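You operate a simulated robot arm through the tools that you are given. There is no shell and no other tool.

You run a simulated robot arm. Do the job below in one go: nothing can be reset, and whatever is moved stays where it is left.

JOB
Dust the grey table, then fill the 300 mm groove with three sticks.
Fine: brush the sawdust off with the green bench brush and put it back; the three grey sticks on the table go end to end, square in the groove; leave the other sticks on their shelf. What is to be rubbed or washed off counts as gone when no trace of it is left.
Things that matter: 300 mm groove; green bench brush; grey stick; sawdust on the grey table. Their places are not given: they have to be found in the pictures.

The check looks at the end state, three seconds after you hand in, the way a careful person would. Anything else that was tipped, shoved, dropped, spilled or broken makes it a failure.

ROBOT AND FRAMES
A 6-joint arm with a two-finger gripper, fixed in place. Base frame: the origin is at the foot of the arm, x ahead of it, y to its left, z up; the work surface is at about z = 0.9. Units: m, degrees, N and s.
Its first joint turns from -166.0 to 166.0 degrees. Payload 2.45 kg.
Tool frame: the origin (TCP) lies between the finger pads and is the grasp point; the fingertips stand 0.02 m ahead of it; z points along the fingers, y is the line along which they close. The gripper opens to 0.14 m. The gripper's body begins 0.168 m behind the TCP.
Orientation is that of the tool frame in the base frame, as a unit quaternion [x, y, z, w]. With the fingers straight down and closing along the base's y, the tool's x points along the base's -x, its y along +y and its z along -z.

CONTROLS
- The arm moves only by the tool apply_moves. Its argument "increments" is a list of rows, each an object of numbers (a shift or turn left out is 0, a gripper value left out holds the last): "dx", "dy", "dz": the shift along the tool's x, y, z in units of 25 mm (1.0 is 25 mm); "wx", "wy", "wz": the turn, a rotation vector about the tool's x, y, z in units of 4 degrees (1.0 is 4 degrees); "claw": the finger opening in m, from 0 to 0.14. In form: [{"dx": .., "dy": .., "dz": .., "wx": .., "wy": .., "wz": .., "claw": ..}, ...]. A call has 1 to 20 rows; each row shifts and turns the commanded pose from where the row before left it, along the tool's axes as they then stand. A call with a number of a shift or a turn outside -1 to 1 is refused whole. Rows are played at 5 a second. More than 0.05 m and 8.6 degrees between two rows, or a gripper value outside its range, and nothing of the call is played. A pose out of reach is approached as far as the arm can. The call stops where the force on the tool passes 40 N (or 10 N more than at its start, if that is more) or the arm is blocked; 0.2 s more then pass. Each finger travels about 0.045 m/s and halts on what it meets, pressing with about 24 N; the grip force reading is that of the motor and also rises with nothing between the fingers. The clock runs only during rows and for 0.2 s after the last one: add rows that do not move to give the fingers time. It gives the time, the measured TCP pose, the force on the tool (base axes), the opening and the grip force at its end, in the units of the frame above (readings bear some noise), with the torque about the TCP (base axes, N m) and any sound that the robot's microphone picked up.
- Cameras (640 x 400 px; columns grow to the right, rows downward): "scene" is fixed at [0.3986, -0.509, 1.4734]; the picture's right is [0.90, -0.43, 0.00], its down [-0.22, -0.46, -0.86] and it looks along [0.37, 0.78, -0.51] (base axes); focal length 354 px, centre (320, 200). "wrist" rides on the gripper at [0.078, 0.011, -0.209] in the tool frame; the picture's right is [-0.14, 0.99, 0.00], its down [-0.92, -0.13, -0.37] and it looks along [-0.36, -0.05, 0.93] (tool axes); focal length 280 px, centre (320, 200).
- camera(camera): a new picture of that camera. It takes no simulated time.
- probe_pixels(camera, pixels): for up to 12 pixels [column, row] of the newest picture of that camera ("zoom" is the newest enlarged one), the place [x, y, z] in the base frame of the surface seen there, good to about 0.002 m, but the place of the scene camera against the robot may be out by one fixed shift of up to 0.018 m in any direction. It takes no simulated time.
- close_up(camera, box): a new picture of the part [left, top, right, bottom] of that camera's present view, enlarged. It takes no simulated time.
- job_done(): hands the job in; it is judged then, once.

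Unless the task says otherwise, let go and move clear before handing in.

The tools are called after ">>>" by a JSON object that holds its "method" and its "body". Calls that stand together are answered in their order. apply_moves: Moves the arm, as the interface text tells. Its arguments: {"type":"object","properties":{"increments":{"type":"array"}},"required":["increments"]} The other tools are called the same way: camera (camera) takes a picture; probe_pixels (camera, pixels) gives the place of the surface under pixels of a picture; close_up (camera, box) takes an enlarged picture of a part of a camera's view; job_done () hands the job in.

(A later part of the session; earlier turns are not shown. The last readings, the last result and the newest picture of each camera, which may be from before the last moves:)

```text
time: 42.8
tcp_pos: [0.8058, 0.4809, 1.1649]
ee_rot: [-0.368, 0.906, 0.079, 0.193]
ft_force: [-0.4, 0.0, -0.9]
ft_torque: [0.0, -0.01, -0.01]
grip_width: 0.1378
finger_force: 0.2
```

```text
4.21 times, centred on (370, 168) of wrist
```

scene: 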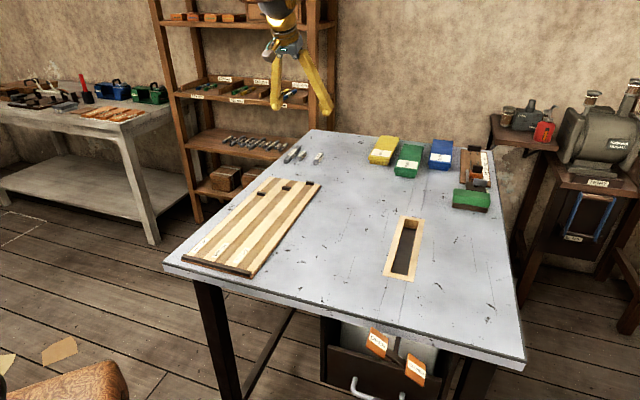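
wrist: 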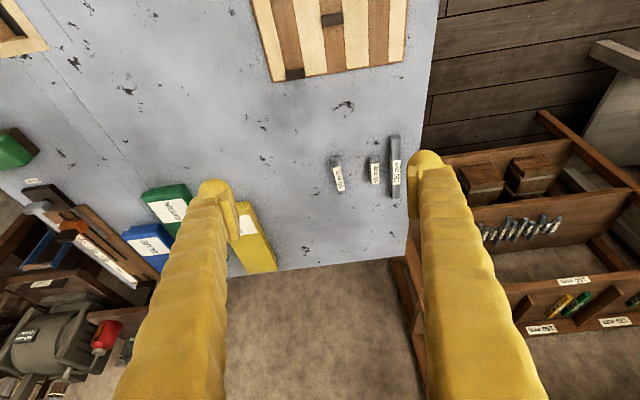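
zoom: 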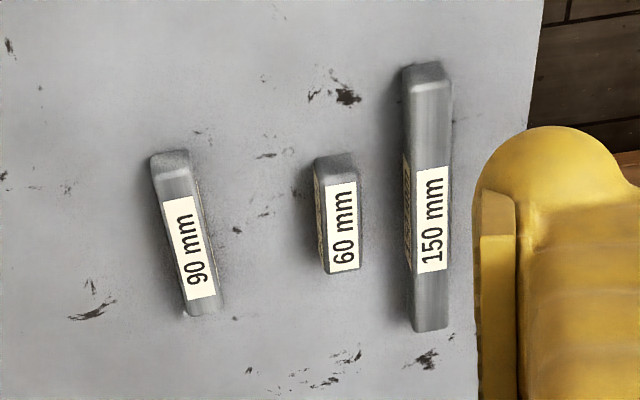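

>>> {"method": "probe_pixels", "body": {"camera": "zoom", "pixels": [[172, 172], [200, 308], [168, 156], [336, 174], [347, 266], [333, 157], [428, 84], [430, 325], [424, 66], [430, 205], [186, 240], [342, 222]]}}

>>> {"method": "probe_pixels", "body": {"camera": "zoom", "pixels": [[406, 84], [449, 84], [414, 325], [446, 322], [320, 174], [356, 172], [330, 266], [358, 262], [156, 178], [190, 174], [188, 308], [212, 300]]}}

```text
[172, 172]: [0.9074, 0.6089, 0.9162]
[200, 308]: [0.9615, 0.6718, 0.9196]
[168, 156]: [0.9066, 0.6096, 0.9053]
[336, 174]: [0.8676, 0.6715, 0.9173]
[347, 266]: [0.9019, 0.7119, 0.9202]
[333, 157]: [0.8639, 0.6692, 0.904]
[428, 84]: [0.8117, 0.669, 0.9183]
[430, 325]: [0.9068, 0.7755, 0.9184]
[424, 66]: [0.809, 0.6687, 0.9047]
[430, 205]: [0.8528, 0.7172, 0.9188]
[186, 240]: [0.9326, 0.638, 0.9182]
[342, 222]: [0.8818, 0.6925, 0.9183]
```

```text
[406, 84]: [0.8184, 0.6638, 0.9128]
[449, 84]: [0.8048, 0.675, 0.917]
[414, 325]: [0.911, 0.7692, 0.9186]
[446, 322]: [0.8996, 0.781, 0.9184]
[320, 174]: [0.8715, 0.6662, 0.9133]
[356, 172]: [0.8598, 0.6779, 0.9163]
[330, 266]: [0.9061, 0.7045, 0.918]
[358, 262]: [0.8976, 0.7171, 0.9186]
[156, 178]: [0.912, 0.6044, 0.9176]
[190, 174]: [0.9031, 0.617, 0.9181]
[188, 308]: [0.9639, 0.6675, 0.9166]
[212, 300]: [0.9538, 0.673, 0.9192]
```

The three sticks lie nearly parallel at azimuth ≈48°, centres ≈ 150: (0.859,0.724), 60: (0.884,0.692), 90: (0.936,0.643), tops at 0.918. Now I'll go over the board with the tool vertical to measure the 300 mm groove.

>>> {"method": "apply_moves", "body": {"increments": [{"wy": 1}, {"wy": 1}, {"wy": 1}, {"wy": 1}, {"wy": 1}, {"wy": 1}, {"dx": 0.934, "dy": 0.389}, {"dx": 0.934, "dy": 0.389}, {"dx": 0.934, "dy": 0.389}, {"dx": 0.934, "dy": 0.389}, {"dx": 0.934, "dy": 0.389}, {"dx": 0.934, "dy": 0.389}, {"dx": 0.934, "dy": 0.389}, {"dx": 0.934, "dy": 0.389}, {"dx": 0.934, "dy": 0.389}, {"dx": 0.934, "dy": 0.389}, {"dx": 0.934, "dy": 0.389}, {"dx": 0.934, "dy": 0.389}, {"dx": 0.934, "dy": 0.389}, {}]}}

>>> {"method": "camera", "body": {"camera": "wrist"}}

```text
time: 47.0
tcp_pos: [0.4968, 0.3572, 1.164]
ee_rot: [-0.378, 0.926, 0.0, 0.0]
ft_force: [-0.8, -0.7, -0.3]
ft_torque: [-0.03, 0.02, 0.02]
grip_width: 0.1382
finger_force: 0.1
```

```text
taken
```

wrist: 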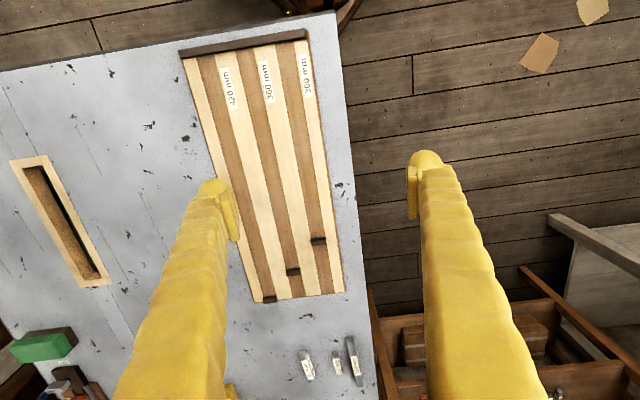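

The 300 mm groove is the rightmost brown strip, from the bar at (285,42) to the stop at (318,241). I'll zoom into both ends.

>>> {"method": "close_up", "body": {"camera": "wrist", "box": [260, 20, 350, 80]}}

>>> {"method": "probe_pixels", "body": {"camera": "zoom", "pixels": [[320, 100], [320, 200], [120, 200], [200, 200], [280, 200], [380, 200], [100, 130], [200, 130], [300, 130], [160, 160], [240, 160], [350, 160]]}}

>>> {"method": "close_up", "body": {"camera": "wrist", "box": [270, 200, 360, 300]}}

```text
6.67 times, centred on (305, 50) of wrist
```

zoom: 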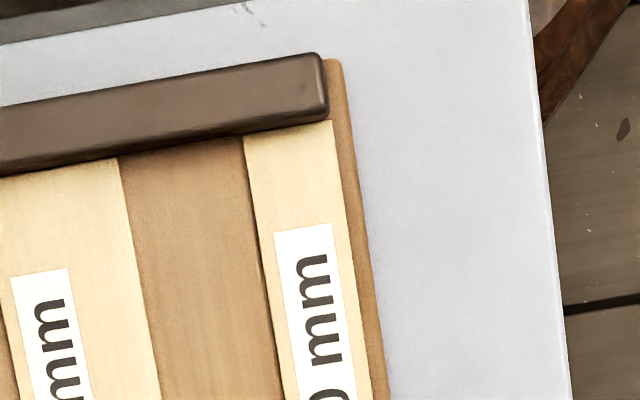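

```text
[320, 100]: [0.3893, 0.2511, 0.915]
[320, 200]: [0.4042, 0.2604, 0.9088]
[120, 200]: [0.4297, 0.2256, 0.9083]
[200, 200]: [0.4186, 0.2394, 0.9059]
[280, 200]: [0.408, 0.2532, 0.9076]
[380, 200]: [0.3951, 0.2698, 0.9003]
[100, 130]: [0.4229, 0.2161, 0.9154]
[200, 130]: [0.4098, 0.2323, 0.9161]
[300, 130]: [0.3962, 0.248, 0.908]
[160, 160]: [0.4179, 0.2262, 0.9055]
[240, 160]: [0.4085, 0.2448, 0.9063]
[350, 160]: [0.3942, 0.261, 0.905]
```

```text
4.00 times, centred on (315, 250) of wrist
```

zoom: 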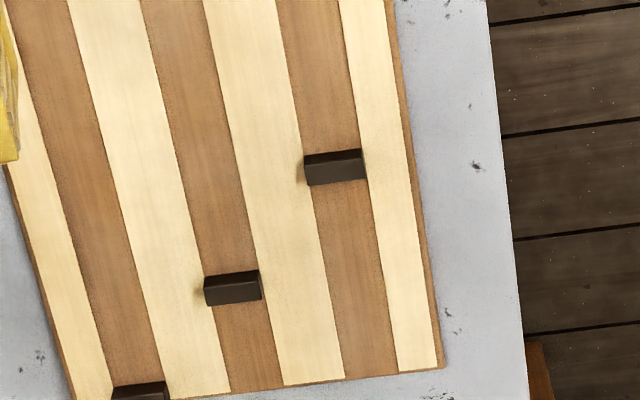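

The floor of the groove is at z≈0.906, the light strips at 0.908 (shallow). I'll probe edges and the stop more precisely.

>>> {"method": "probe_pixels", "body": {"camera": "zoom", "pixels": [[315, 153], [350, 149], [315, 148], [350, 144], [315, 160], [350, 156], [335, 170], [335, 180], [297, 130], [352, 130], [322, 260], [379, 250]]}}

>>> {"method": "close_up", "body": {"camera": "wrist", "box": [270, 30, 320, 65]}}

```text
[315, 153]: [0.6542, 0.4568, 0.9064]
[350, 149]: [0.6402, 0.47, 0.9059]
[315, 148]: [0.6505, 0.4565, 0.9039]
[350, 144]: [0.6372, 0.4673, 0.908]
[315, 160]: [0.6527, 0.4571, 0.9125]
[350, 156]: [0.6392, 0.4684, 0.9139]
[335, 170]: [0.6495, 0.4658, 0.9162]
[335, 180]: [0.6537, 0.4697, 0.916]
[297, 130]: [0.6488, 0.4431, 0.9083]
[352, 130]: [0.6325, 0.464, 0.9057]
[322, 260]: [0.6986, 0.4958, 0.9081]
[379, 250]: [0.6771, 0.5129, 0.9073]
```

```text
11.43 times, centred on (295, 48) of wrist
```

zoom: 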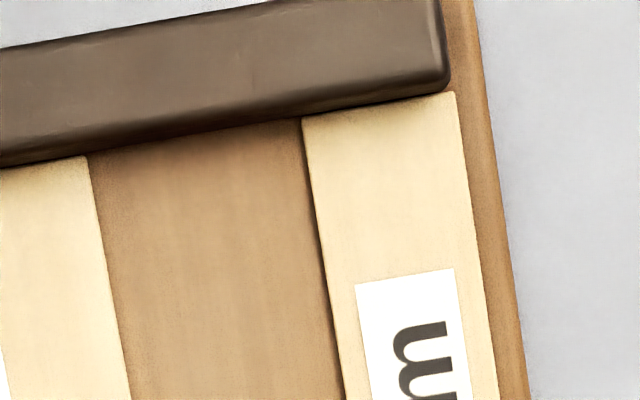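

>>> {"method": "probe_pixels", "body": {"camera": "zoom", "pixels": [[100, 152], [290, 121], [100, 144], [290, 113], [195, 128], [195, 145], [92, 200], [108, 200], [312, 200], [322, 200], [118, 380], [345, 380]]}}

>>> {"method": "close_up", "body": {"camera": "wrist", "box": [295, 215, 345, 250]}}

```text
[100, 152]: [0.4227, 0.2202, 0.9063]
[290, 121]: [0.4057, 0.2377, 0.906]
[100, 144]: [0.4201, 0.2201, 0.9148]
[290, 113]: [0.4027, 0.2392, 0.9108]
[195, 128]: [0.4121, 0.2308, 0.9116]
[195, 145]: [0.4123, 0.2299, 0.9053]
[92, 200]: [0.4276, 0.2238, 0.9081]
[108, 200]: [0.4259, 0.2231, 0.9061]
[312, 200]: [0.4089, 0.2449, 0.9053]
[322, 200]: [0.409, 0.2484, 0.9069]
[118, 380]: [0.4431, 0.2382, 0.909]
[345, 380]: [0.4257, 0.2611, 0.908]
```

```text
11.43 times, centred on (320, 232) of wrist
```

zoom: 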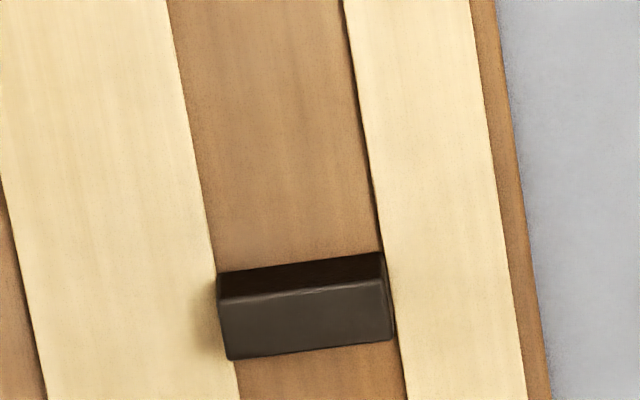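

>>> {"method": "probe_pixels", "body": {"camera": "zoom", "pixels": [[225, 268], [300, 259], [375, 249], [235, 300], [300, 292], [375, 284], [205, 200], [375, 200], [175, 30], [350, 30], [300, 320], [300, 340]]}}

```text
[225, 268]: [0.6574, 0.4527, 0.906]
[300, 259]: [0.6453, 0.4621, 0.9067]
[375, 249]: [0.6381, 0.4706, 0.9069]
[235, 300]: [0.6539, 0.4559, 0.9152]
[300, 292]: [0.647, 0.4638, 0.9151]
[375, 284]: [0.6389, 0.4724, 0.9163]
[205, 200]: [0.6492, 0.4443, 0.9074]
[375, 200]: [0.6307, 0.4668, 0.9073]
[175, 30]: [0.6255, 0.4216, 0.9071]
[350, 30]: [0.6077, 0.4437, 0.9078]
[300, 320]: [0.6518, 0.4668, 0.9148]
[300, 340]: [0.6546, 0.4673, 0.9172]
```

The groove runs at azimuth ≈44.9°, is 28 mm wide, floor z ≈0.906, with ~0.33 m between bar and stop, so 150+60+90 fits with slack. I'll go back over the sticks with only 12° tilt and yaw 49°, checking reach.

>>> {"method": "apply_moves", "body": {"increments": [{"wz": -0.575}, {"wz": -0.575}, {"wy": -1}, {"wy": -1}, {"wy": -1}, {"dx": -0.98, "dz": 0.4586, "dy": -0.341}, {"dx": -0.98, "dz": 0.4586, "dy": -0.341}, {"dx": -0.98, "dz": 0.4586, "dy": -0.341}, {"dx": -0.98, "dz": 0.4586, "dy": -0.341}, {"dx": -0.98, "dz": 0.4586, "dy": -0.341}, {"dx": -0.98, "dz": 0.4586, "dy": -0.341}, {"dx": -0.98, "dz": 0.4586, "dy": -0.341}, {"dx": -0.98, "dz": 0.4586, "dy": -0.341}, {"dx": -0.98, "dz": 0.4586, "dy": -0.341}, {"dx": -0.98, "dz": 0.4586, "dy": -0.341}, {"dx": -0.98, "dz": 0.4586, "dy": -0.341}, {"dx": -0.98, "dz": 0.4586, "dy": -0.341}, {"dx": -0.98, "dz": 0.4586, "dy": -0.341}, {"dx": -0.98, "dz": 0.4586, "dy": -0.341}, {"dx": -0.98, "dz": 0.4586, "dy": -0.341}]}}

>>> {"method": "apply_moves", "body": {"increments": [{"dx": -0.98, "dz": 0.4586, "dy": -0.341}, {"dx": -0.98, "dz": 0.4586, "dy": -0.341, "claw": 0.06}, {}, {}, {}, {}]}}

>>> {"method": "camera", "body": {"camera": "wrist"}}

```text
time: 51.2
tcp_pos: [0.8542, 0.5722, 1.076]
ee_rot: [-0.412, 0.905, 0.044, 0.095]
ft_force: [0.7, 0.5, 0.5]
ft_torque: [-0.02, -0.01, -0.01]
grip_width: 0.1382
finger_force: 0.1
```

```text
time: 52.6
tcp_pos: [0.9018, 0.6009, 1.06]
ee_rot: [-0.411, 0.905, 0.045, 0.095]
ft_force: [0.4, -0.5, -0.7]
ft_torque: [0.02, -0.01, -0.01]
grip_width: 0.0601
finger_force: 0.1
```

```text
taken
```

wrist: 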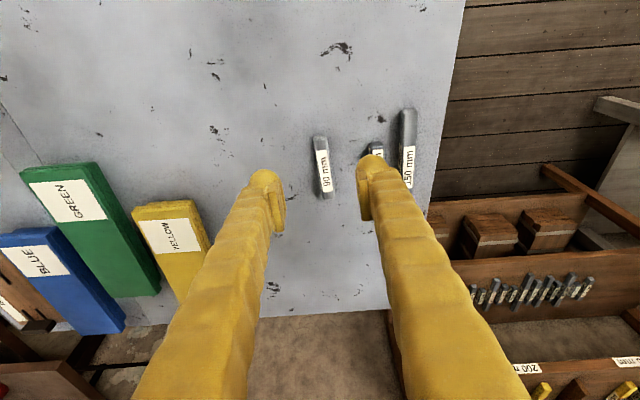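

Pose reached (r≈1.08). The 90 mm stick is at wrist (323,167); I'll zoom and probe it.

>>> {"method": "close_up", "body": {"camera": "wrist", "box": [280, 120, 360, 210]}}

```text
4.44 times, centred on (320, 165) of wrist
```

zoom: 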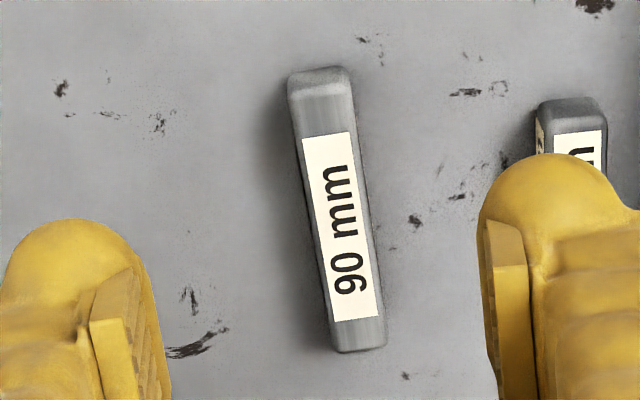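

>>> {"method": "probe_pixels", "body": {"camera": "zoom", "pixels": [[320, 92], [360, 345], [318, 70], [295, 100], [346, 95], [340, 345], [380, 338], [338, 210], [322, 100], [358, 335], [330, 150], [348, 270]]}}

```text
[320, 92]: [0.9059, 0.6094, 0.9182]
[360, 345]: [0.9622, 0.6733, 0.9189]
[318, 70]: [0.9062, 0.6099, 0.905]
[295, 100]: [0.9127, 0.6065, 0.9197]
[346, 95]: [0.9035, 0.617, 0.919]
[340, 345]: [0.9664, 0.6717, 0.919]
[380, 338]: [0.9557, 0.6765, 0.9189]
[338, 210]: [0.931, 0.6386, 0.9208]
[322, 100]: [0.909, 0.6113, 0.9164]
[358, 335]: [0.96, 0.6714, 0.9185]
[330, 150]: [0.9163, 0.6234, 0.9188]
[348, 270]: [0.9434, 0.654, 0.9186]
```

The 90 mm stick's centre is (0.9345, 0.642), axis 48.6°. I'll descend to hover over it.

>>> {"method": "apply_moves", "body": {"increments": [{"dx": -0.326, "dz": 0.989, "dy": 0.023}, {"dx": -0.326, "dz": 0.989, "dy": 0.023}, {"dx": -0.326, "dz": 0.989, "dy": 0.023}, {"dx": -0.326, "dz": 0.989, "dy": 0.023, "claw": 0.045}, {}, {}]}}

>>> {"method": "camera", "body": {"camera": "wrist"}}

```text
time: 54.0
tcp_pos: [0.9333, 0.6405, 0.9705]
ee_rot: [-0.411, 0.906, 0.043, 0.095]
ft_force: [-0.1, -0.2, 0.8]
ft_torque: [-0.02, 0.0, 0.02]
grip_width: 0.0449
finger_force: 0.0
```

```text
taken
```

wrist: 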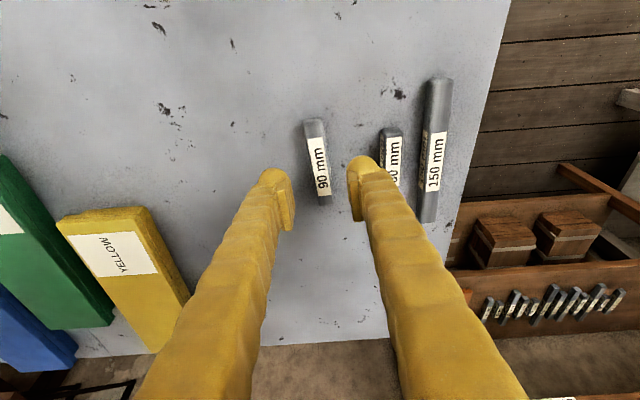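

The reading matches; descending the last 41 mm to grip height z≈0.929 and closing.

>>> {"method": "apply_moves", "body": {"increments": [{"dx": 0.09, "dz": 0.545}, {"dx": 0.09, "dz": 0.545}, {"dx": 0.09, "dz": 0.545}, {}]}}

>>> {"method": "camera", "body": {"camera": "wrist"}}

>>> {"method": "close_up", "body": {"camera": "scene", "box": [260, 110, 360, 190]}}

```text
time: 55.0
tcp_pos: [0.9363, 0.6424, 0.9288]
ee_rot: [-0.412, 0.905, 0.043, 0.096]
ft_force: [-0.2, 0.4, 0.5]
ft_torque: [0.01, 0.01, 0.0]
grip_width: 0.0447
finger_force: 0.1
```

```text
taken
```

wrist: 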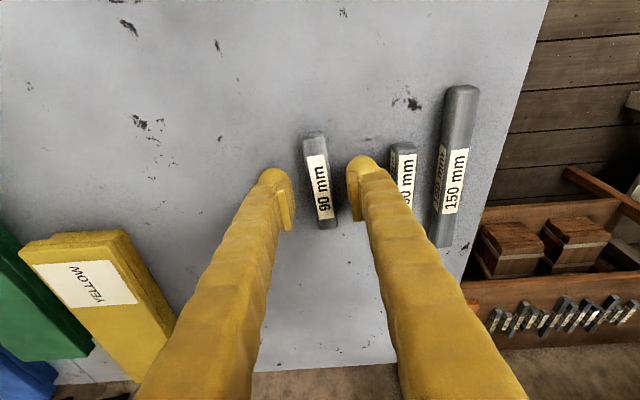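

```text
5.00 times, centred on (310, 150) of scene
```

zoom: 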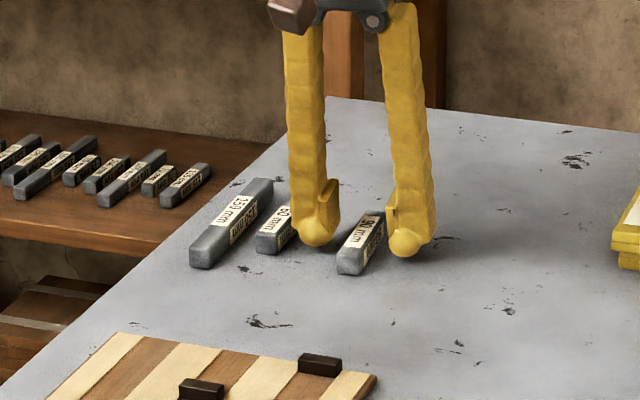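

The stick sits between the fingers. Closing.

>>> {"method": "apply_moves", "body": {"increments": [{"claw": 0.03}, {"claw": 0.02}, {"claw": 0.01}, {}, {}, {}]}}

>>> {"method": "apply_moves", "body": {"increments": [{"dx": -0.1, "dz": -0.47}, {"dx": -0.166, "dz": -0.782}, {"dx": -0.166, "dz": -0.782}, {"dx": -0.166, "dz": -0.782}, {}]}}

>>> {"method": "camera", "body": {"camera": "wrist"}}

>>> {"method": "close_up", "body": {"camera": "scene", "box": [260, 90, 360, 190]}}

```text
time: 56.4
tcp_pos: [0.936, 0.641, 0.9296]
ee_rot: [-0.411, 0.905, 0.043, 0.095]
ft_force: [-0.6, -0.1, 0.3]
ft_torque: [-0.05, 0.01, 0.04]
grip_width: 0.0162
finger_force: 23.9
```

```text
time: 57.6
tcp_pos: [0.9355, 0.6415, 1.003]
ee_rot: [-0.412, 0.905, 0.044, 0.096]
ft_force: [-0.5, -0.2, 0.1]
ft_torque: [0.01, 0.02, 0.0]
grip_width: 0.0159
finger_force: 23.4
```

```text
taken
```

wrist: 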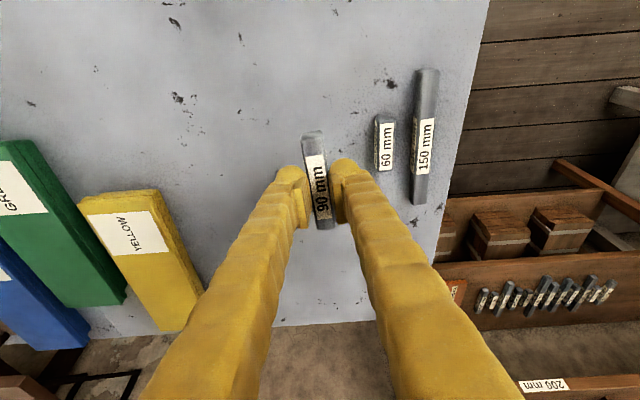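

```text
4.00 times, centred on (310, 140) of scene
```

zoom: 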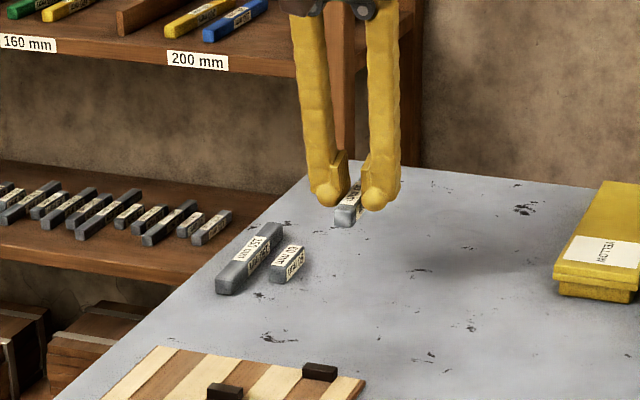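

The 90 mm stick is lifted (width 16 mm). I'll yaw to the groove's azimuth and carry it over the bar end of the groove.

>>> {"method": "apply_moves", "body": {"increments": [{"wx": 0.208, "wz": 0.978}, {"dx": 0.94, "dz": -0.195, "dy": 0.1234}, {"dx": 0.94, "dz": -0.195, "dy": 0.1234}, {"dx": 0.94, "dz": -0.195, "dy": 0.1234}, {"dx": 0.94, "dz": -0.195, "dy": 0.1234}, {"dx": 0.94, "dz": -0.195, "dy": 0.1234}, {"dx": 0.94, "dz": -0.195, "dy": 0.1234}, {"dx": 0.94, "dz": -0.195, "dy": 0.1234}, {"dx": 0.94, "dz": -0.195, "dy": 0.1234}, {"dx": 0.94, "dz": -0.195, "dy": 0.1234}, {"dx": 0.94, "dz": -0.195, "dy": 0.1234}, {"dx": 0.94, "dz": -0.195, "dy": 0.1234}, {"dx": 0.94, "dz": -0.195, "dy": 0.1234}, {"dx": 0.94, "dz": -0.195, "dy": 0.1234}, {"dx": 0.94, "dz": -0.195, "dy": 0.1234}, {"dx": 0.94, "dz": -0.195, "dy": 0.1234}, {"dx": 0.94, "dz": -0.195, "dy": 0.1234}, {"dx": 0.94, "dz": -0.195, "dy": 0.1234}, {"dx": 0.94, "dz": -0.195, "dy": 0.1234}, {"dx": 0.94, "dz": -0.195, "dy": 0.1234}]}}

>>> {"method": "apply_moves", "body": {"increments": [{"dx": 0.94, "dz": -0.195, "dy": 0.1234}, {"dx": 0.94, "dz": -0.195, "dy": 0.1234}, {"dx": 0.94, "dz": -0.195, "dy": 0.1234}, {"dx": 0.94, "dz": -0.195, "dy": 0.1234}, {"dx": 0.94, "dz": -0.195, "dy": 0.1234}, {"dx": 0.94, "dz": -0.195, "dy": 0.1234}, {}]}}

>>> {"method": "camera", "body": {"camera": "wrist"}}

>>> {"method": "camera", "body": {"camera": "scene"}}

```text
time: 61.8
tcp_pos: [0.5715, 0.3627, 1.001]
ee_rot: [-0.379, 0.919, 0.04, 0.097]
ft_force: [-0.2, 0.4, 0.2]
ft_torque: [-0.04, 0.02, -0.01]
grip_width: 0.0161
finger_force: 23.4
```

```text
time: 63.4
tcp_pos: [0.4558, 0.2732, 0.9984]
ee_rot: [-0.38, 0.919, 0.04, 0.096]
ft_force: [0.1, -0.3, -0.1]
ft_torque: [0.01, -0.07, -0.03]
grip_width: 0.0159
finger_force: 24.2
```

```text
taken
```

wrist: 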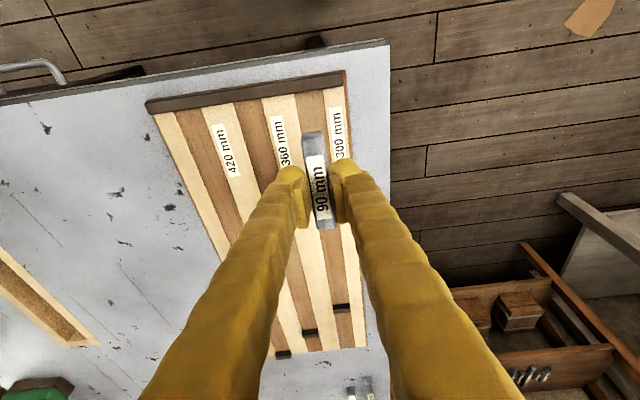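

```text
taken
```

scene: 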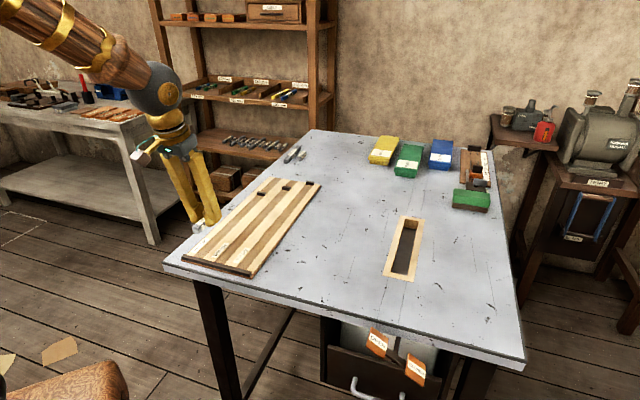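

The held stick is above the 300 groove. I'll lower to just above bar height and inspect the alignment.

>>> {"method": "apply_moves", "body": {"increments": [{"dx": 0.179, "dz": 0.84}, {"dx": 0.179, "dz": 0.84}, {}]}}

>>> {"method": "close_up", "body": {"camera": "wrist", "box": [255, 70, 385, 240]}}

>>> {"method": "close_up", "body": {"camera": "scene", "box": [160, 180, 300, 280]}}

```text
time: 64.2
tcp_pos: [0.4567, 0.2749, 0.9585]
ee_rot: [-0.38, 0.919, 0.04, 0.097]
ft_force: [0.7, -0.1, -0.3]
ft_torque: [0.01, 0.0, -0.04]
grip_width: 0.0161
finger_force: 24.3
```

```text
2.35 times, centred on (320, 155) of wrist
```

zoom: 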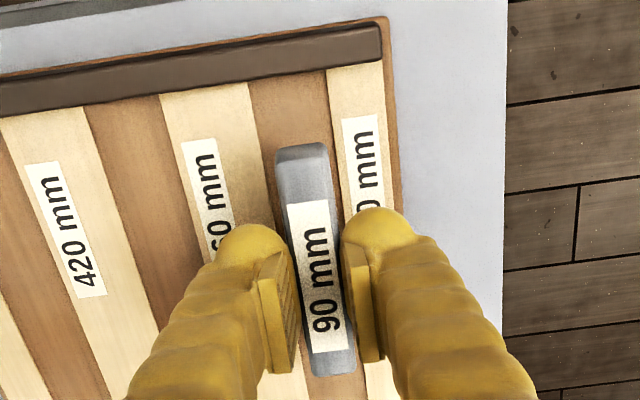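

```text
4.00 times, centred on (230, 230) of scene
```

zoom: 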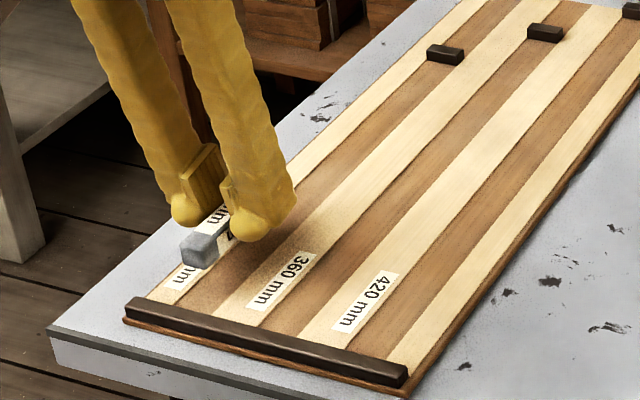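

>>> {"method": "probe_pixels", "body": {"camera": "zoom", "pixels": [[303, 165], [333, 365], [285, 170], [325, 165], [315, 365], [350, 360], [300, 185], [328, 345], [250, 120], [330, 100], [290, 120], [285, 62]]}}

```text
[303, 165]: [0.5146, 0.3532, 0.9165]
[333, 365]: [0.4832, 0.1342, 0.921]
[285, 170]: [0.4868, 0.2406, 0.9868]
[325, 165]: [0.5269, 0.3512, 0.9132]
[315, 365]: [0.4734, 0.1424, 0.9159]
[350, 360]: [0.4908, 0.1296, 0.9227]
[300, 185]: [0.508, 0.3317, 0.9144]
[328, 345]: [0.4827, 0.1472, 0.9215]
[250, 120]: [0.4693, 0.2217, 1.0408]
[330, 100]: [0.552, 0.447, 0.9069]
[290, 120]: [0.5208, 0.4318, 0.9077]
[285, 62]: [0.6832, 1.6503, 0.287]
```

Those pixels were taken against the scene zoom; I'll re-take the wrist zoom and probe again.

>>> {"method": "close_up", "body": {"camera": "wrist", "box": [255, 70, 385, 240]}}

>>> {"method": "probe_pixels", "body": {"camera": "zoom", "pixels": [[303, 165], [333, 365], [285, 170], [325, 165], [315, 365], [350, 360], [300, 185], [328, 345], [255, 120], [330, 110], [290, 100], [290, 66]]}}

```text
2.35 times, centred on (320, 155) of wrist
```

zoom: 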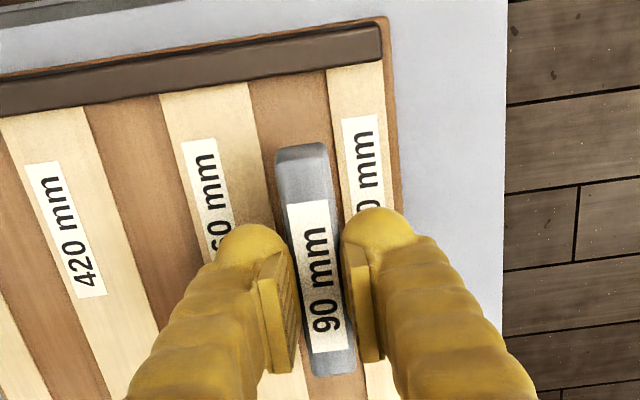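

```text
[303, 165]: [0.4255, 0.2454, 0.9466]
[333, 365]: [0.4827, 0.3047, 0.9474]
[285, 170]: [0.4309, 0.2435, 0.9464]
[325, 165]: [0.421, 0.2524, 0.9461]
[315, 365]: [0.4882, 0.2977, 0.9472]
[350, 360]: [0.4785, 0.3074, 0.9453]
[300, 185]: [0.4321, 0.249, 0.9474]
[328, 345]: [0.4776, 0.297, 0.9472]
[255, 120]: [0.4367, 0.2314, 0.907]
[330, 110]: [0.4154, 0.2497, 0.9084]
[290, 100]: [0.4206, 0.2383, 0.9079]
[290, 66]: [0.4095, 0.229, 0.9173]
```

The stick is level, axis ≈46° (1° off) and ≈3 mm off the groove's centreline. I'll correct both and lower to about 1 mm above the floor.

>>> {"method": "apply_moves", "body": {"increments": [{"wx": 0.052, "wz": 0.245, "dy": -0.12}, {"dx": 0.09, "dz": 0.43}, {"dx": 0.085, "dz": 0.4}, {}]}}

>>> {"method": "close_up", "body": {"camera": "wrist", "box": [255, 70, 385, 240]}}

>>> {"method": "probe_pixels", "body": {"camera": "zoom", "pixels": [[303, 170], [333, 365], [300, 185], [328, 345], [255, 120], [330, 110]]}}

```text
time: 65.2
tcp_pos: [0.458, 0.2727, 0.9366]
ee_rot: [-0.372, 0.922, 0.039, 0.097]
ft_force: [0.8, 0.5, -0.5]
ft_torque: [-0.01, -0.01, 0.01]
grip_width: 0.0162
finger_force: 24.7
```

```text
2.35 times, centred on (320, 155) of wrist
```

zoom: 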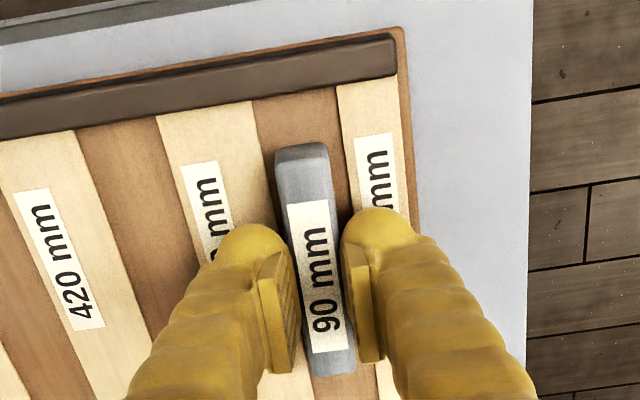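

```text
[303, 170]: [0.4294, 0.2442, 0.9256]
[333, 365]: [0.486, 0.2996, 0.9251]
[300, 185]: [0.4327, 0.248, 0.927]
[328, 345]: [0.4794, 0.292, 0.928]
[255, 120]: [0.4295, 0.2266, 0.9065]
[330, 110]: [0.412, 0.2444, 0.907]
```

>>> {"method": "close_up", "body": {"camera": "wrist", "box": [285, 95, 355, 150]}}

>>> {"method": "camera", "body": {"camera": "wrist"}}

```text
7.27 times, centred on (320, 122) of wrist
```

zoom: 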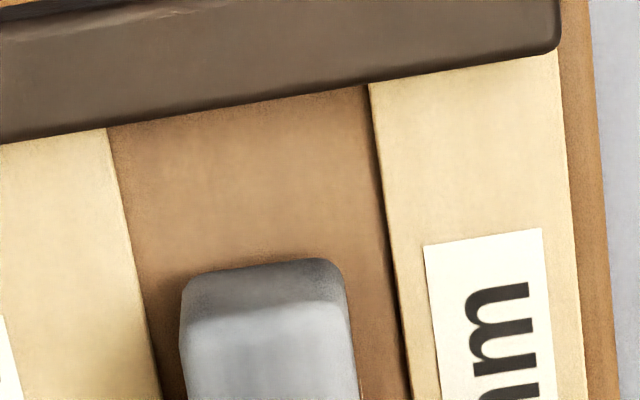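

```text
taken
```

wrist: 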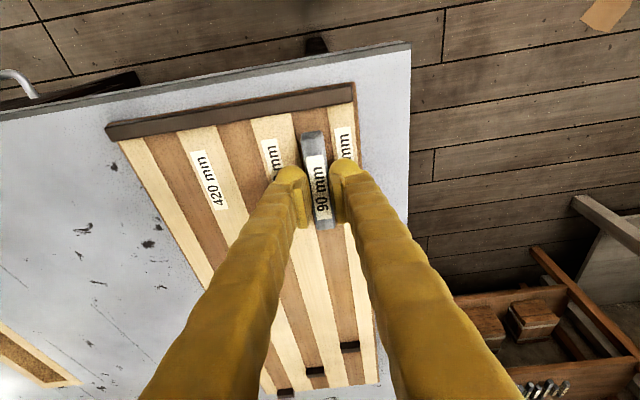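

>>> {"method": "close_up", "body": {"camera": "wrist", "box": [290, 125, 350, 235]}}

```text
3.64 times, centred on (320, 180) of wrist
```

zoom: 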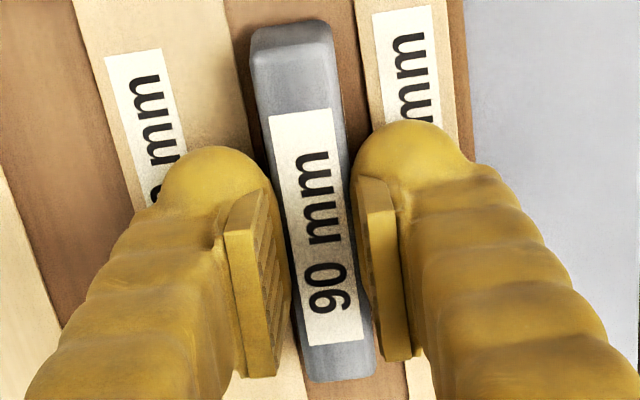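

By vanishing-point comparison the stick is about 2.4° clockwise of the groove and ~1.5 mm off centre. I'll correct this and slide toward the bar until contact.

>>> {"method": "apply_moves", "body": {"increments": [{"wx": -0.125, "wz": -0.587, "dy": 0.05}, {"dx": 0.156, "dz": -0.033}, {"dx": 0.156, "dz": -0.033}, {"dx": 0.117, "dz": -0.025}, {}]}}

>>> {"method": "close_up", "body": {"camera": "wrist", "box": [280, 95, 360, 235]}}

```text
time: 66.4
tcp_pos: [0.4497, 0.2658, 0.9359]
ee_rot: [-0.39, 0.915, 0.041, 0.096]
ft_force: [0.3, -1.2, -0.9]
ft_torque: [-0.01, 0.01, 0.0]
grip_width: 0.016
finger_force: 24.2
```

```text
2.86 times, centred on (320, 165) of wrist
```

zoom: 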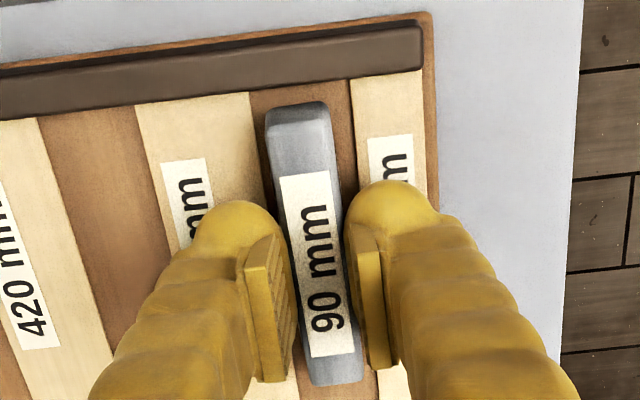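

Alignment now looks good, with a ~5 mm gap left to the bar. I'll slide in small steps.

>>> {"method": "apply_moves", "body": {"increments": [{"dx": 0.078, "dz": -0.0166}, {"dx": 0.078, "dz": -0.0166}, {}]}}

>>> {"method": "apply_moves", "body": {"increments": [{"dx": 0.039, "dz": -0.0083}, {}]}}

>>> {"method": "close_up", "body": {"camera": "wrist", "box": [280, 95, 360, 235]}}

```text
time: 67.2
tcp_pos: [0.4457, 0.2615, 0.9354]
ee_rot: [-0.39, 0.915, 0.041, 0.096]
ft_force: [0.2, 0.1, -0.2]
ft_torque: [0.01, -0.01, 0.02]
grip_width: 0.0161
finger_force: 24.4
```

```text
time: 67.8
tcp_pos: [0.4452, 0.2608, 0.9348]
ee_rot: [-0.391, 0.915, 0.041, 0.096]
ft_force: [1.0, -0.6, -1.2]
ft_torque: [-0.03, 0.01, -0.01]
grip_width: 0.0161
finger_force: 24.2
```

```text
2.86 times, centred on (320, 165) of wrist
```

zoom: 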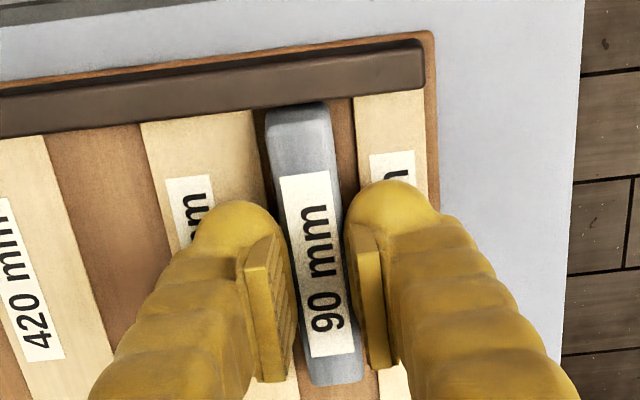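

>>> {"method": "apply_moves", "body": {"increments": [{"dx": 0.039, "dz": -0.0083}, {"dx": 0.039, "dz": -0.0083}, {}]}}

```text
time: 68.6
tcp_pos: [0.4448, 0.2595, 0.9364]
ee_rot: [-0.391, 0.915, 0.041, 0.096]
ft_force: [3.5, 2.6, 0.3]
ft_torque: [0.06, -0.02, -0.03]
grip_width: 0.0158
finger_force: 24.4
```

Contact with the bar is felt (≈4.4 N along the groove). Now lower gently to the floor.

>>> {"method": "apply_moves", "body": {"increments": [{"dx": 0.0083, "dz": 0.039}, {}]}}

>>> {"method": "apply_moves", "body": {"increments": [{"dx": 0.0042, "dz": 0.02}, {}]}}

```text
time: 69.2
tcp_pos: [0.4433, 0.2601, 0.9343]
ee_rot: [-0.391, 0.914, 0.042, 0.096]
ft_force: [-0.7, -1.8, 7.1]
ft_torque: [-0.09, 0.06, 0.0]
grip_width: 0.016
finger_force: 24.3
```

```text
time: 69.8
tcp_pos: [0.4448, 0.2605, 0.9349]
ee_rot: [-0.391, 0.914, 0.04, 0.096]
ft_force: [-0.3, 0.7, 13.5]
ft_torque: [-0.01, 0.1, -0.03]
grip_width: 0.0158
finger_force: 24.2
```

The stick rests on the floor (13 N). Release and rise vertically.

>>> {"method": "apply_moves", "body": {"increments": [{"claw": 0.022}, {"claw": 0.03}, {"claw": 0.04}, {}, {"dx": -0.083, "dz": -0.39}, {"dx": -0.166, "dz": -0.782}, {"dx": -0.166, "dz": -0.782}, {"dx": -0.166, "dz": -0.782}, {}]}}

>>> {"method": "camera", "body": {"camera": "wrist"}}

>>> {"method": "close_up", "body": {"camera": "wrist", "box": [270, 80, 360, 210]}}

```text
time: 71.8
tcp_pos: [0.4467, 0.2598, 1.005]
ee_rot: [-0.391, 0.914, 0.042, 0.096]
ft_force: [0.0, -0.1, -0.6]
ft_torque: [-0.01, 0.02, -0.02]
grip_width: 0.0402
finger_force: 0.0
```

```text
taken
```

wrist: 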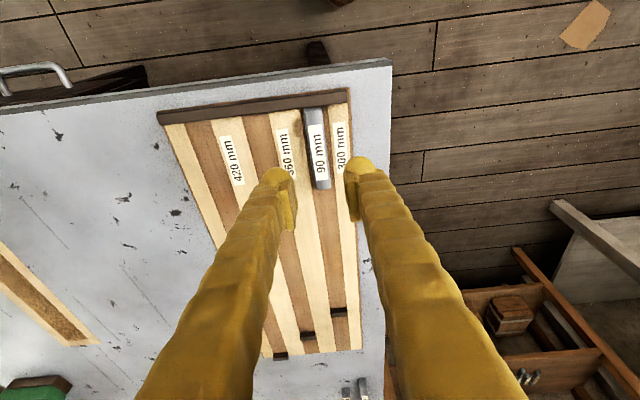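

```text
3.08 times, centred on (315, 145) of wrist
```

zoom: 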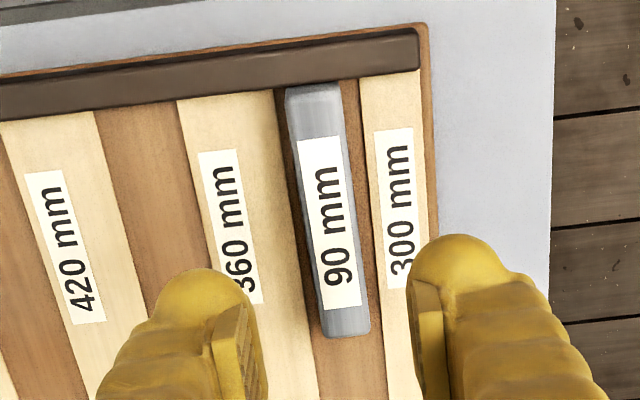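

The 90 mm stick sits squarely in the groove against the bar. Now I'll return for the 60 mm stick.

>>> {"method": "apply_moves", "body": {"increments": [{"wx": -0.088, "wz": -0.416}, {"dx": -0.954, "dz": 0.109, "dy": -0.066}, {"dx": -0.954, "dz": 0.109, "dy": -0.066}, {"dx": -0.954, "dz": 0.109, "dy": -0.066}, {"dx": -0.954, "dz": 0.109, "dy": -0.066}, {"dx": -0.954, "dz": 0.109, "dy": -0.066}, {"dx": -0.954, "dz": 0.109, "dy": -0.066}, {"dx": -0.954, "dz": 0.109, "dy": -0.066}, {"dx": -0.954, "dz": 0.109, "dy": -0.066}, {"dx": -0.954, "dz": 0.109, "dy": -0.066}, {"dx": -0.954, "dz": 0.109, "dy": -0.066}, {"dx": -0.954, "dz": 0.109, "dy": -0.066}, {"dx": -0.954, "dz": 0.109, "dy": -0.066}, {"dx": -0.954, "dz": 0.109, "dy": -0.066}, {"dx": -0.954, "dz": 0.109, "dy": -0.066}, {"dx": -0.954, "dz": 0.109, "dy": -0.066}, {"dx": -0.954, "dz": 0.109, "dy": -0.066}, {"dx": -0.954, "dz": 0.109, "dy": -0.066}, {"dx": -0.954, "dz": 0.109, "dy": -0.066}, {"dx": -0.954, "dz": 0.109, "dy": -0.066}]}}

>>> {"method": "apply_moves", "body": {"increments": [{"dx": -0.954, "dz": 0.109, "dy": -0.066, "claw": 0.026}, {"dx": -0.954, "dz": 0.109, "dy": -0.066}, {"dx": -0.954, "dz": 0.109, "dy": -0.066}, {"dx": -0.954, "dz": 0.109, "dy": -0.066}, {"dx": -0.954, "dz": 0.109, "dy": -0.066}, {}, {}]}}

>>> {"method": "camera", "body": {"camera": "wrist"}}

>>> {"method": "close_up", "body": {"camera": "wrist", "box": [280, 90, 400, 220]}}

```text
time: 76.0
tcp_pos: [0.7737, 0.5766, 1.0484]
ee_rot: [-0.405, 0.908, 0.043, 0.096]
ft_force: [0.2, 0.5, 0.4]
ft_torque: [-0.01, 0.0, 0.02]
grip_width: 0.0401
finger_force: 0.0
```

```text
time: 77.6
tcp_pos: [0.8591, 0.6596, 1.059]
ee_rot: [-0.405, 0.908, 0.042, 0.096]
ft_force: [1.4, -0.2, -0.6]
ft_torque: [0.01, 0.02, 0.04]
grip_width: 0.0257
finger_force: 0.1
```

```text
taken
```

wrist: 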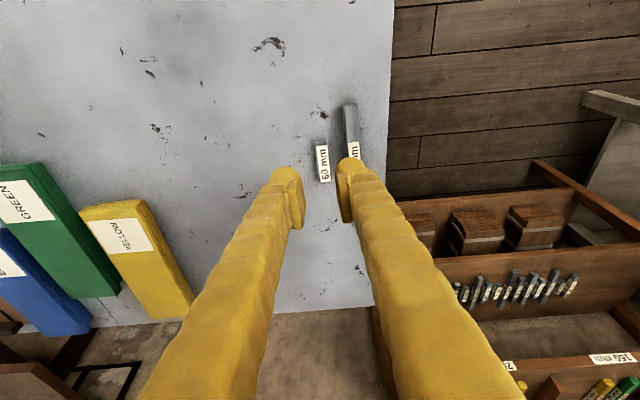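

```text
3.08 times, centred on (340, 155) of wrist
```

zoom: 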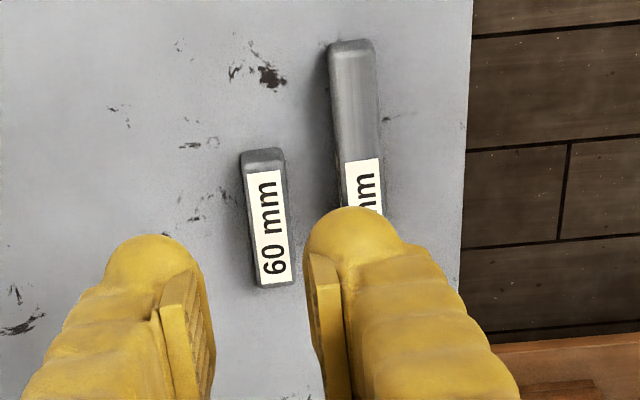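

>>> {"method": "probe_pixels", "body": {"camera": "zoom", "pixels": [[264, 166], [276, 280], [262, 152], [247, 168], [283, 164], [260, 280], [293, 276], [270, 222], [355, 60], [366, 150], [335, 80], [343, 150]]}}

```text
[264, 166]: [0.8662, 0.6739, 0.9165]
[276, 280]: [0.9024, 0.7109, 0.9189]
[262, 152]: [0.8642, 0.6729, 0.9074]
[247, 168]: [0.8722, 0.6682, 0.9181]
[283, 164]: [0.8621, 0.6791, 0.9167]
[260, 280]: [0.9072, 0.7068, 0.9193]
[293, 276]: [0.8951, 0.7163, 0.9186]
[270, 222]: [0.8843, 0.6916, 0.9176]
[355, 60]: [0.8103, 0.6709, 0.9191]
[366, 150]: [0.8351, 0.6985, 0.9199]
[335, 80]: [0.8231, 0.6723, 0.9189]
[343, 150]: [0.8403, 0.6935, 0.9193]
```

The 60 mm stick is centred at (0.884, 0.692) with a ~25 mm gap to the 150 stick; opening 26 mm leaves 5 mm clearance each side. Moving to hover.

>>> {"method": "apply_moves", "body": {"increments": [{"dx": -0.215, "dz": 0.955, "dy": 0.03}, {"dx": -0.215, "dz": 0.955, "dy": 0.03}, {"dx": -0.215, "dz": 0.955, "dy": 0.03}, {"dx": -0.215, "dz": 0.955, "dy": 0.03}, {}]}}

>>> {"method": "close_up", "body": {"camera": "wrist", "box": [260, 90, 400, 230]}}

```text
time: 78.8
tcp_pos: [0.8842, 0.6926, 0.9701]
ee_rot: [-0.405, 0.908, 0.043, 0.096]
ft_force: [-0.2, -0.3, 0.1]
ft_torque: [0.0, 0.02, -0.01]
grip_width: 0.0259
finger_force: 0.1
```

```text
2.86 times, centred on (330, 160) of wrist
```

zoom: 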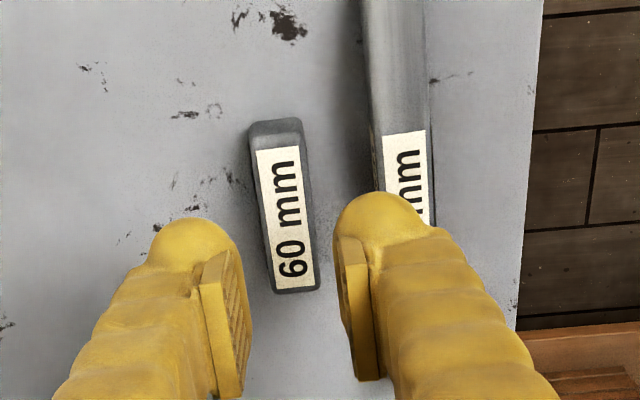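

The fingers look puffier than their stated 14 mm, so I'll descend in small steps watching for any touch on the 150 stick. First down to z≈0.946.

>>> {"method": "apply_moves", "body": {"increments": [{"dx": 0.1, "dz": 0.47, "dy": -0.02}, {"dx": 0.1, "dz": 0.47}, {}]}}

>>> {"method": "camera", "body": {"camera": "wrist"}}

>>> {"method": "close_up", "body": {"camera": "wrist", "box": [270, 120, 390, 240]}}

>>> {"method": "probe_pixels", "body": {"camera": "zoom", "pixels": [[340, 255], [345, 290], [370, 230], [400, 240], [430, 270], [450, 290], [220, 290], [215, 330], [180, 250], [150, 260], [120, 280], [130, 320]]}}

>>> {"method": "close_up", "body": {"camera": "scene", "box": [270, 120, 340, 180]}}

```text
time: 79.6
tcp_pos: [0.8837, 0.6909, 0.9463]
ee_rot: [-0.405, 0.908, 0.043, 0.095]
ft_force: [0.4, 0.2, 0.0]
ft_torque: [0.0, 0.03, 0.0]
grip_width: 0.026
finger_force: 0.0
```

```text
taken
```

wrist: 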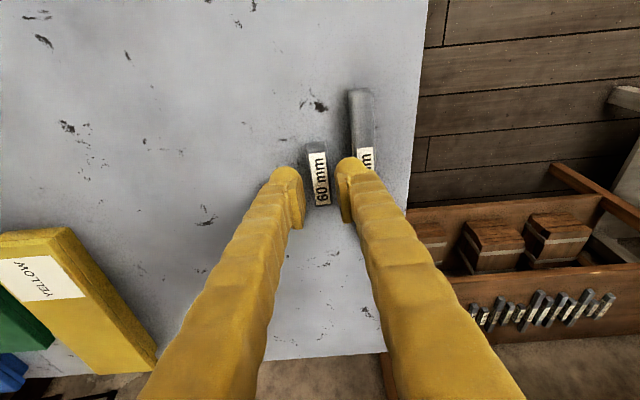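

```text
3.33 times, centred on (330, 180) of wrist
```

zoom: 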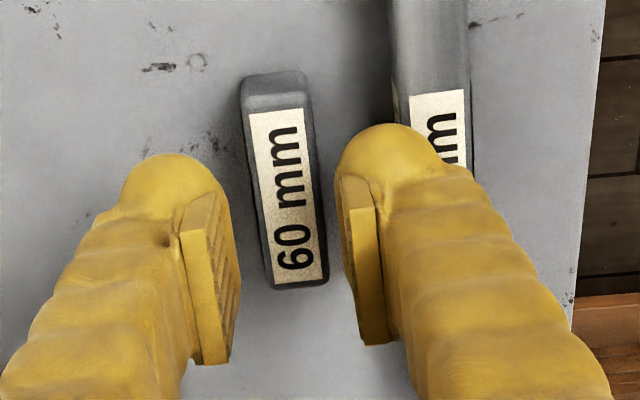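

```text
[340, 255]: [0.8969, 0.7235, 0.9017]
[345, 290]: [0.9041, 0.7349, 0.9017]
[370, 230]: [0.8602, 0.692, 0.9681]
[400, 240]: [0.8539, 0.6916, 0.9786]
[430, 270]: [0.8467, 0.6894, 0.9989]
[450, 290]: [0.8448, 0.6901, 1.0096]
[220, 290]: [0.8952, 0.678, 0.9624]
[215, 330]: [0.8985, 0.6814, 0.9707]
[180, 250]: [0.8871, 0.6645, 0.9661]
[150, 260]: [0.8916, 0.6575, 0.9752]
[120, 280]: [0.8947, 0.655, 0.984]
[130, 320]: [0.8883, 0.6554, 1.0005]
```

```text
6.67 times, centred on (305, 150) of scene
```

zoom: 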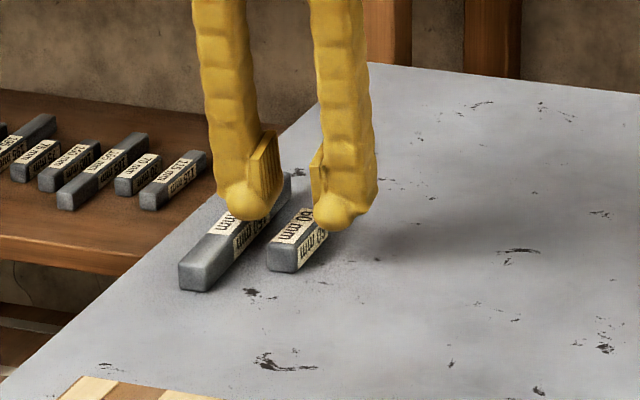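

At z 0.946 no touch yet. Stepping down 2 mm at a time and watching the force.

>>> {"method": "apply_moves", "body": {"increments": [{"dx": 0.0125, "dz": 0.059}, {"dx": 0.0125, "dz": 0.059}]}}

>>> {"method": "apply_moves", "body": {"increments": [{"dx": 0.0083, "dz": 0.039}, {}]}}

```text
time: 80.2
tcp_pos: [0.8855, 0.6927, 0.944]
ee_rot: [-0.404, 0.909, 0.042, 0.096]
ft_force: [-0.2, -0.1, 0.4]
ft_torque: [-0.03, 0.03, 0.03]
grip_width: 0.0259
finger_force: 0.1
```

```text
time: 80.8
tcp_pos: [0.8842, 0.691, 0.9432]
ee_rot: [-0.405, 0.908, 0.043, 0.095]
ft_force: [-0.1, -0.8, -0.8]
ft_torque: [-0.02, -0.04, 0.0]
grip_width: 0.026
finger_force: 0.1
```

>>> {"method": "apply_moves", "body": {"increments": [{"dx": 0.0083, "dz": 0.039}, {}]}}

>>> {"method": "apply_moves", "body": {"increments": [{"dx": 0.0083, "dz": 0.039}, {}]}}

>>> {"method": "apply_moves", "body": {"increments": [{"dx": 0.0083, "dz": 0.039}, {}]}}

>>> {"method": "apply_moves", "body": {"increments": [{"dx": 0.0083, "dz": 0.039}, {}]}}

```text
time: 81.4
tcp_pos: [0.8851, 0.6909, 0.9411]
ee_rot: [-0.404, 0.909, 0.042, 0.095]
ft_force: [-0.8, 0.2, 0.4]
ft_torque: [-0.01, 0.01, 0.02]
grip_width: 0.0261
finger_force: 0.2
```

```text
time: 82.0
tcp_pos: [0.8851, 0.6902, 0.9407]
ee_rot: [-0.404, 0.909, 0.042, 0.096]
ft_force: [0.2, -0.2, -0.1]
ft_torque: [-0.02, 0.01, 0.01]
grip_width: 0.0259
finger_force: 0.0
```

```text
time: 82.6
tcp_pos: [0.884, 0.6913, 0.9383]
ee_rot: [-0.404, 0.909, 0.042, 0.095]
ft_force: [-0.9, 0.8, -0.8]
ft_torque: [0.0, -0.02, 0.01]
grip_width: 0.0263
finger_force: 0.1
```

```text
time: 83.2
tcp_pos: [0.8838, 0.691, 0.9383]
ee_rot: [-0.405, 0.909, 0.042, 0.096]
ft_force: [0.1, -0.5, 0.1]
ft_torque: [-0.01, 0.03, 0.0]
grip_width: 0.0256
finger_force: 0.0
```

No contact with tips already below the stick tops; the fingers fit. Continue to z≈0.929 and close.

>>> {"method": "apply_moves", "body": {"increments": [{"dx": 0.0166, "dz": 0.078}, {"dx": 0.0166, "dz": 0.078}, {"dx": 0.0166, "dz": 0.078}, {"dx": 0.0166, "dz": 0.078}, {}]}}

>>> {"method": "apply_moves", "body": {"increments": [{"claw": 0.02}, {"claw": 0.012}, {}, {}, {}]}}

>>> {"method": "apply_moves", "body": {"increments": [{"dx": -0.083, "dz": -0.39}, {"dx": -0.166, "dz": -0.782}, {"dx": -0.166, "dz": -0.782}, {"dx": -0.166, "dz": -0.782}, {}]}}

>>> {"method": "camera", "body": {"camera": "wrist"}}

>>> {"method": "close_up", "body": {"camera": "scene", "box": [260, 100, 350, 180]}}

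```text
time: 84.4
tcp_pos: [0.885, 0.69, 0.9319]
ee_rot: [-0.405, 0.908, 0.042, 0.095]
ft_force: [0.3, -0.5, -0.2]
ft_torque: [-0.01, 0.02, -0.04]
grip_width: 0.026
finger_force: 0.0
```

```text
time: 85.6
tcp_pos: [0.8849, 0.6913, 0.9301]
ee_rot: [-0.405, 0.908, 0.042, 0.095]
ft_force: [0.6, -0.1, 2.9]
ft_torque: [0.05, 0.1, 0.0]
grip_width: 0.0151
finger_force: 23.8
```

```text
time: 86.8
tcp_pos: [0.8847, 0.6893, 1.0016]
ee_rot: [-0.404, 0.909, 0.043, 0.094]
ft_force: [-1.0, 0.6, -0.7]
ft_torque: [-0.04, 0.04, -0.03]
grip_width: 0.0155
finger_force: 24.2
```

```text
taken
```

wrist: 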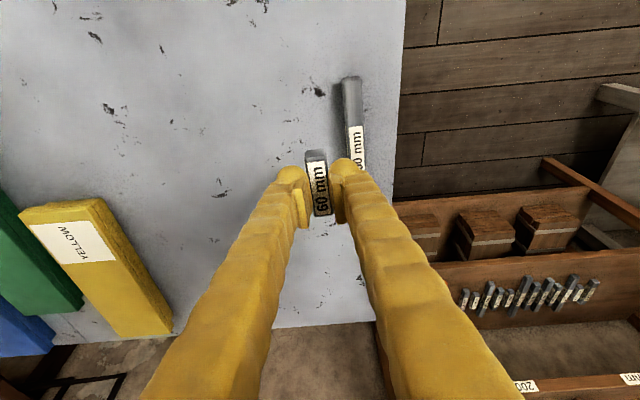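

```text
5.00 times, centred on (305, 140) of scene
```

zoom: 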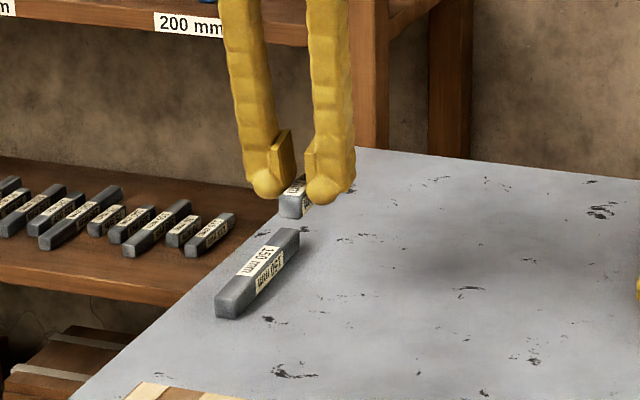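

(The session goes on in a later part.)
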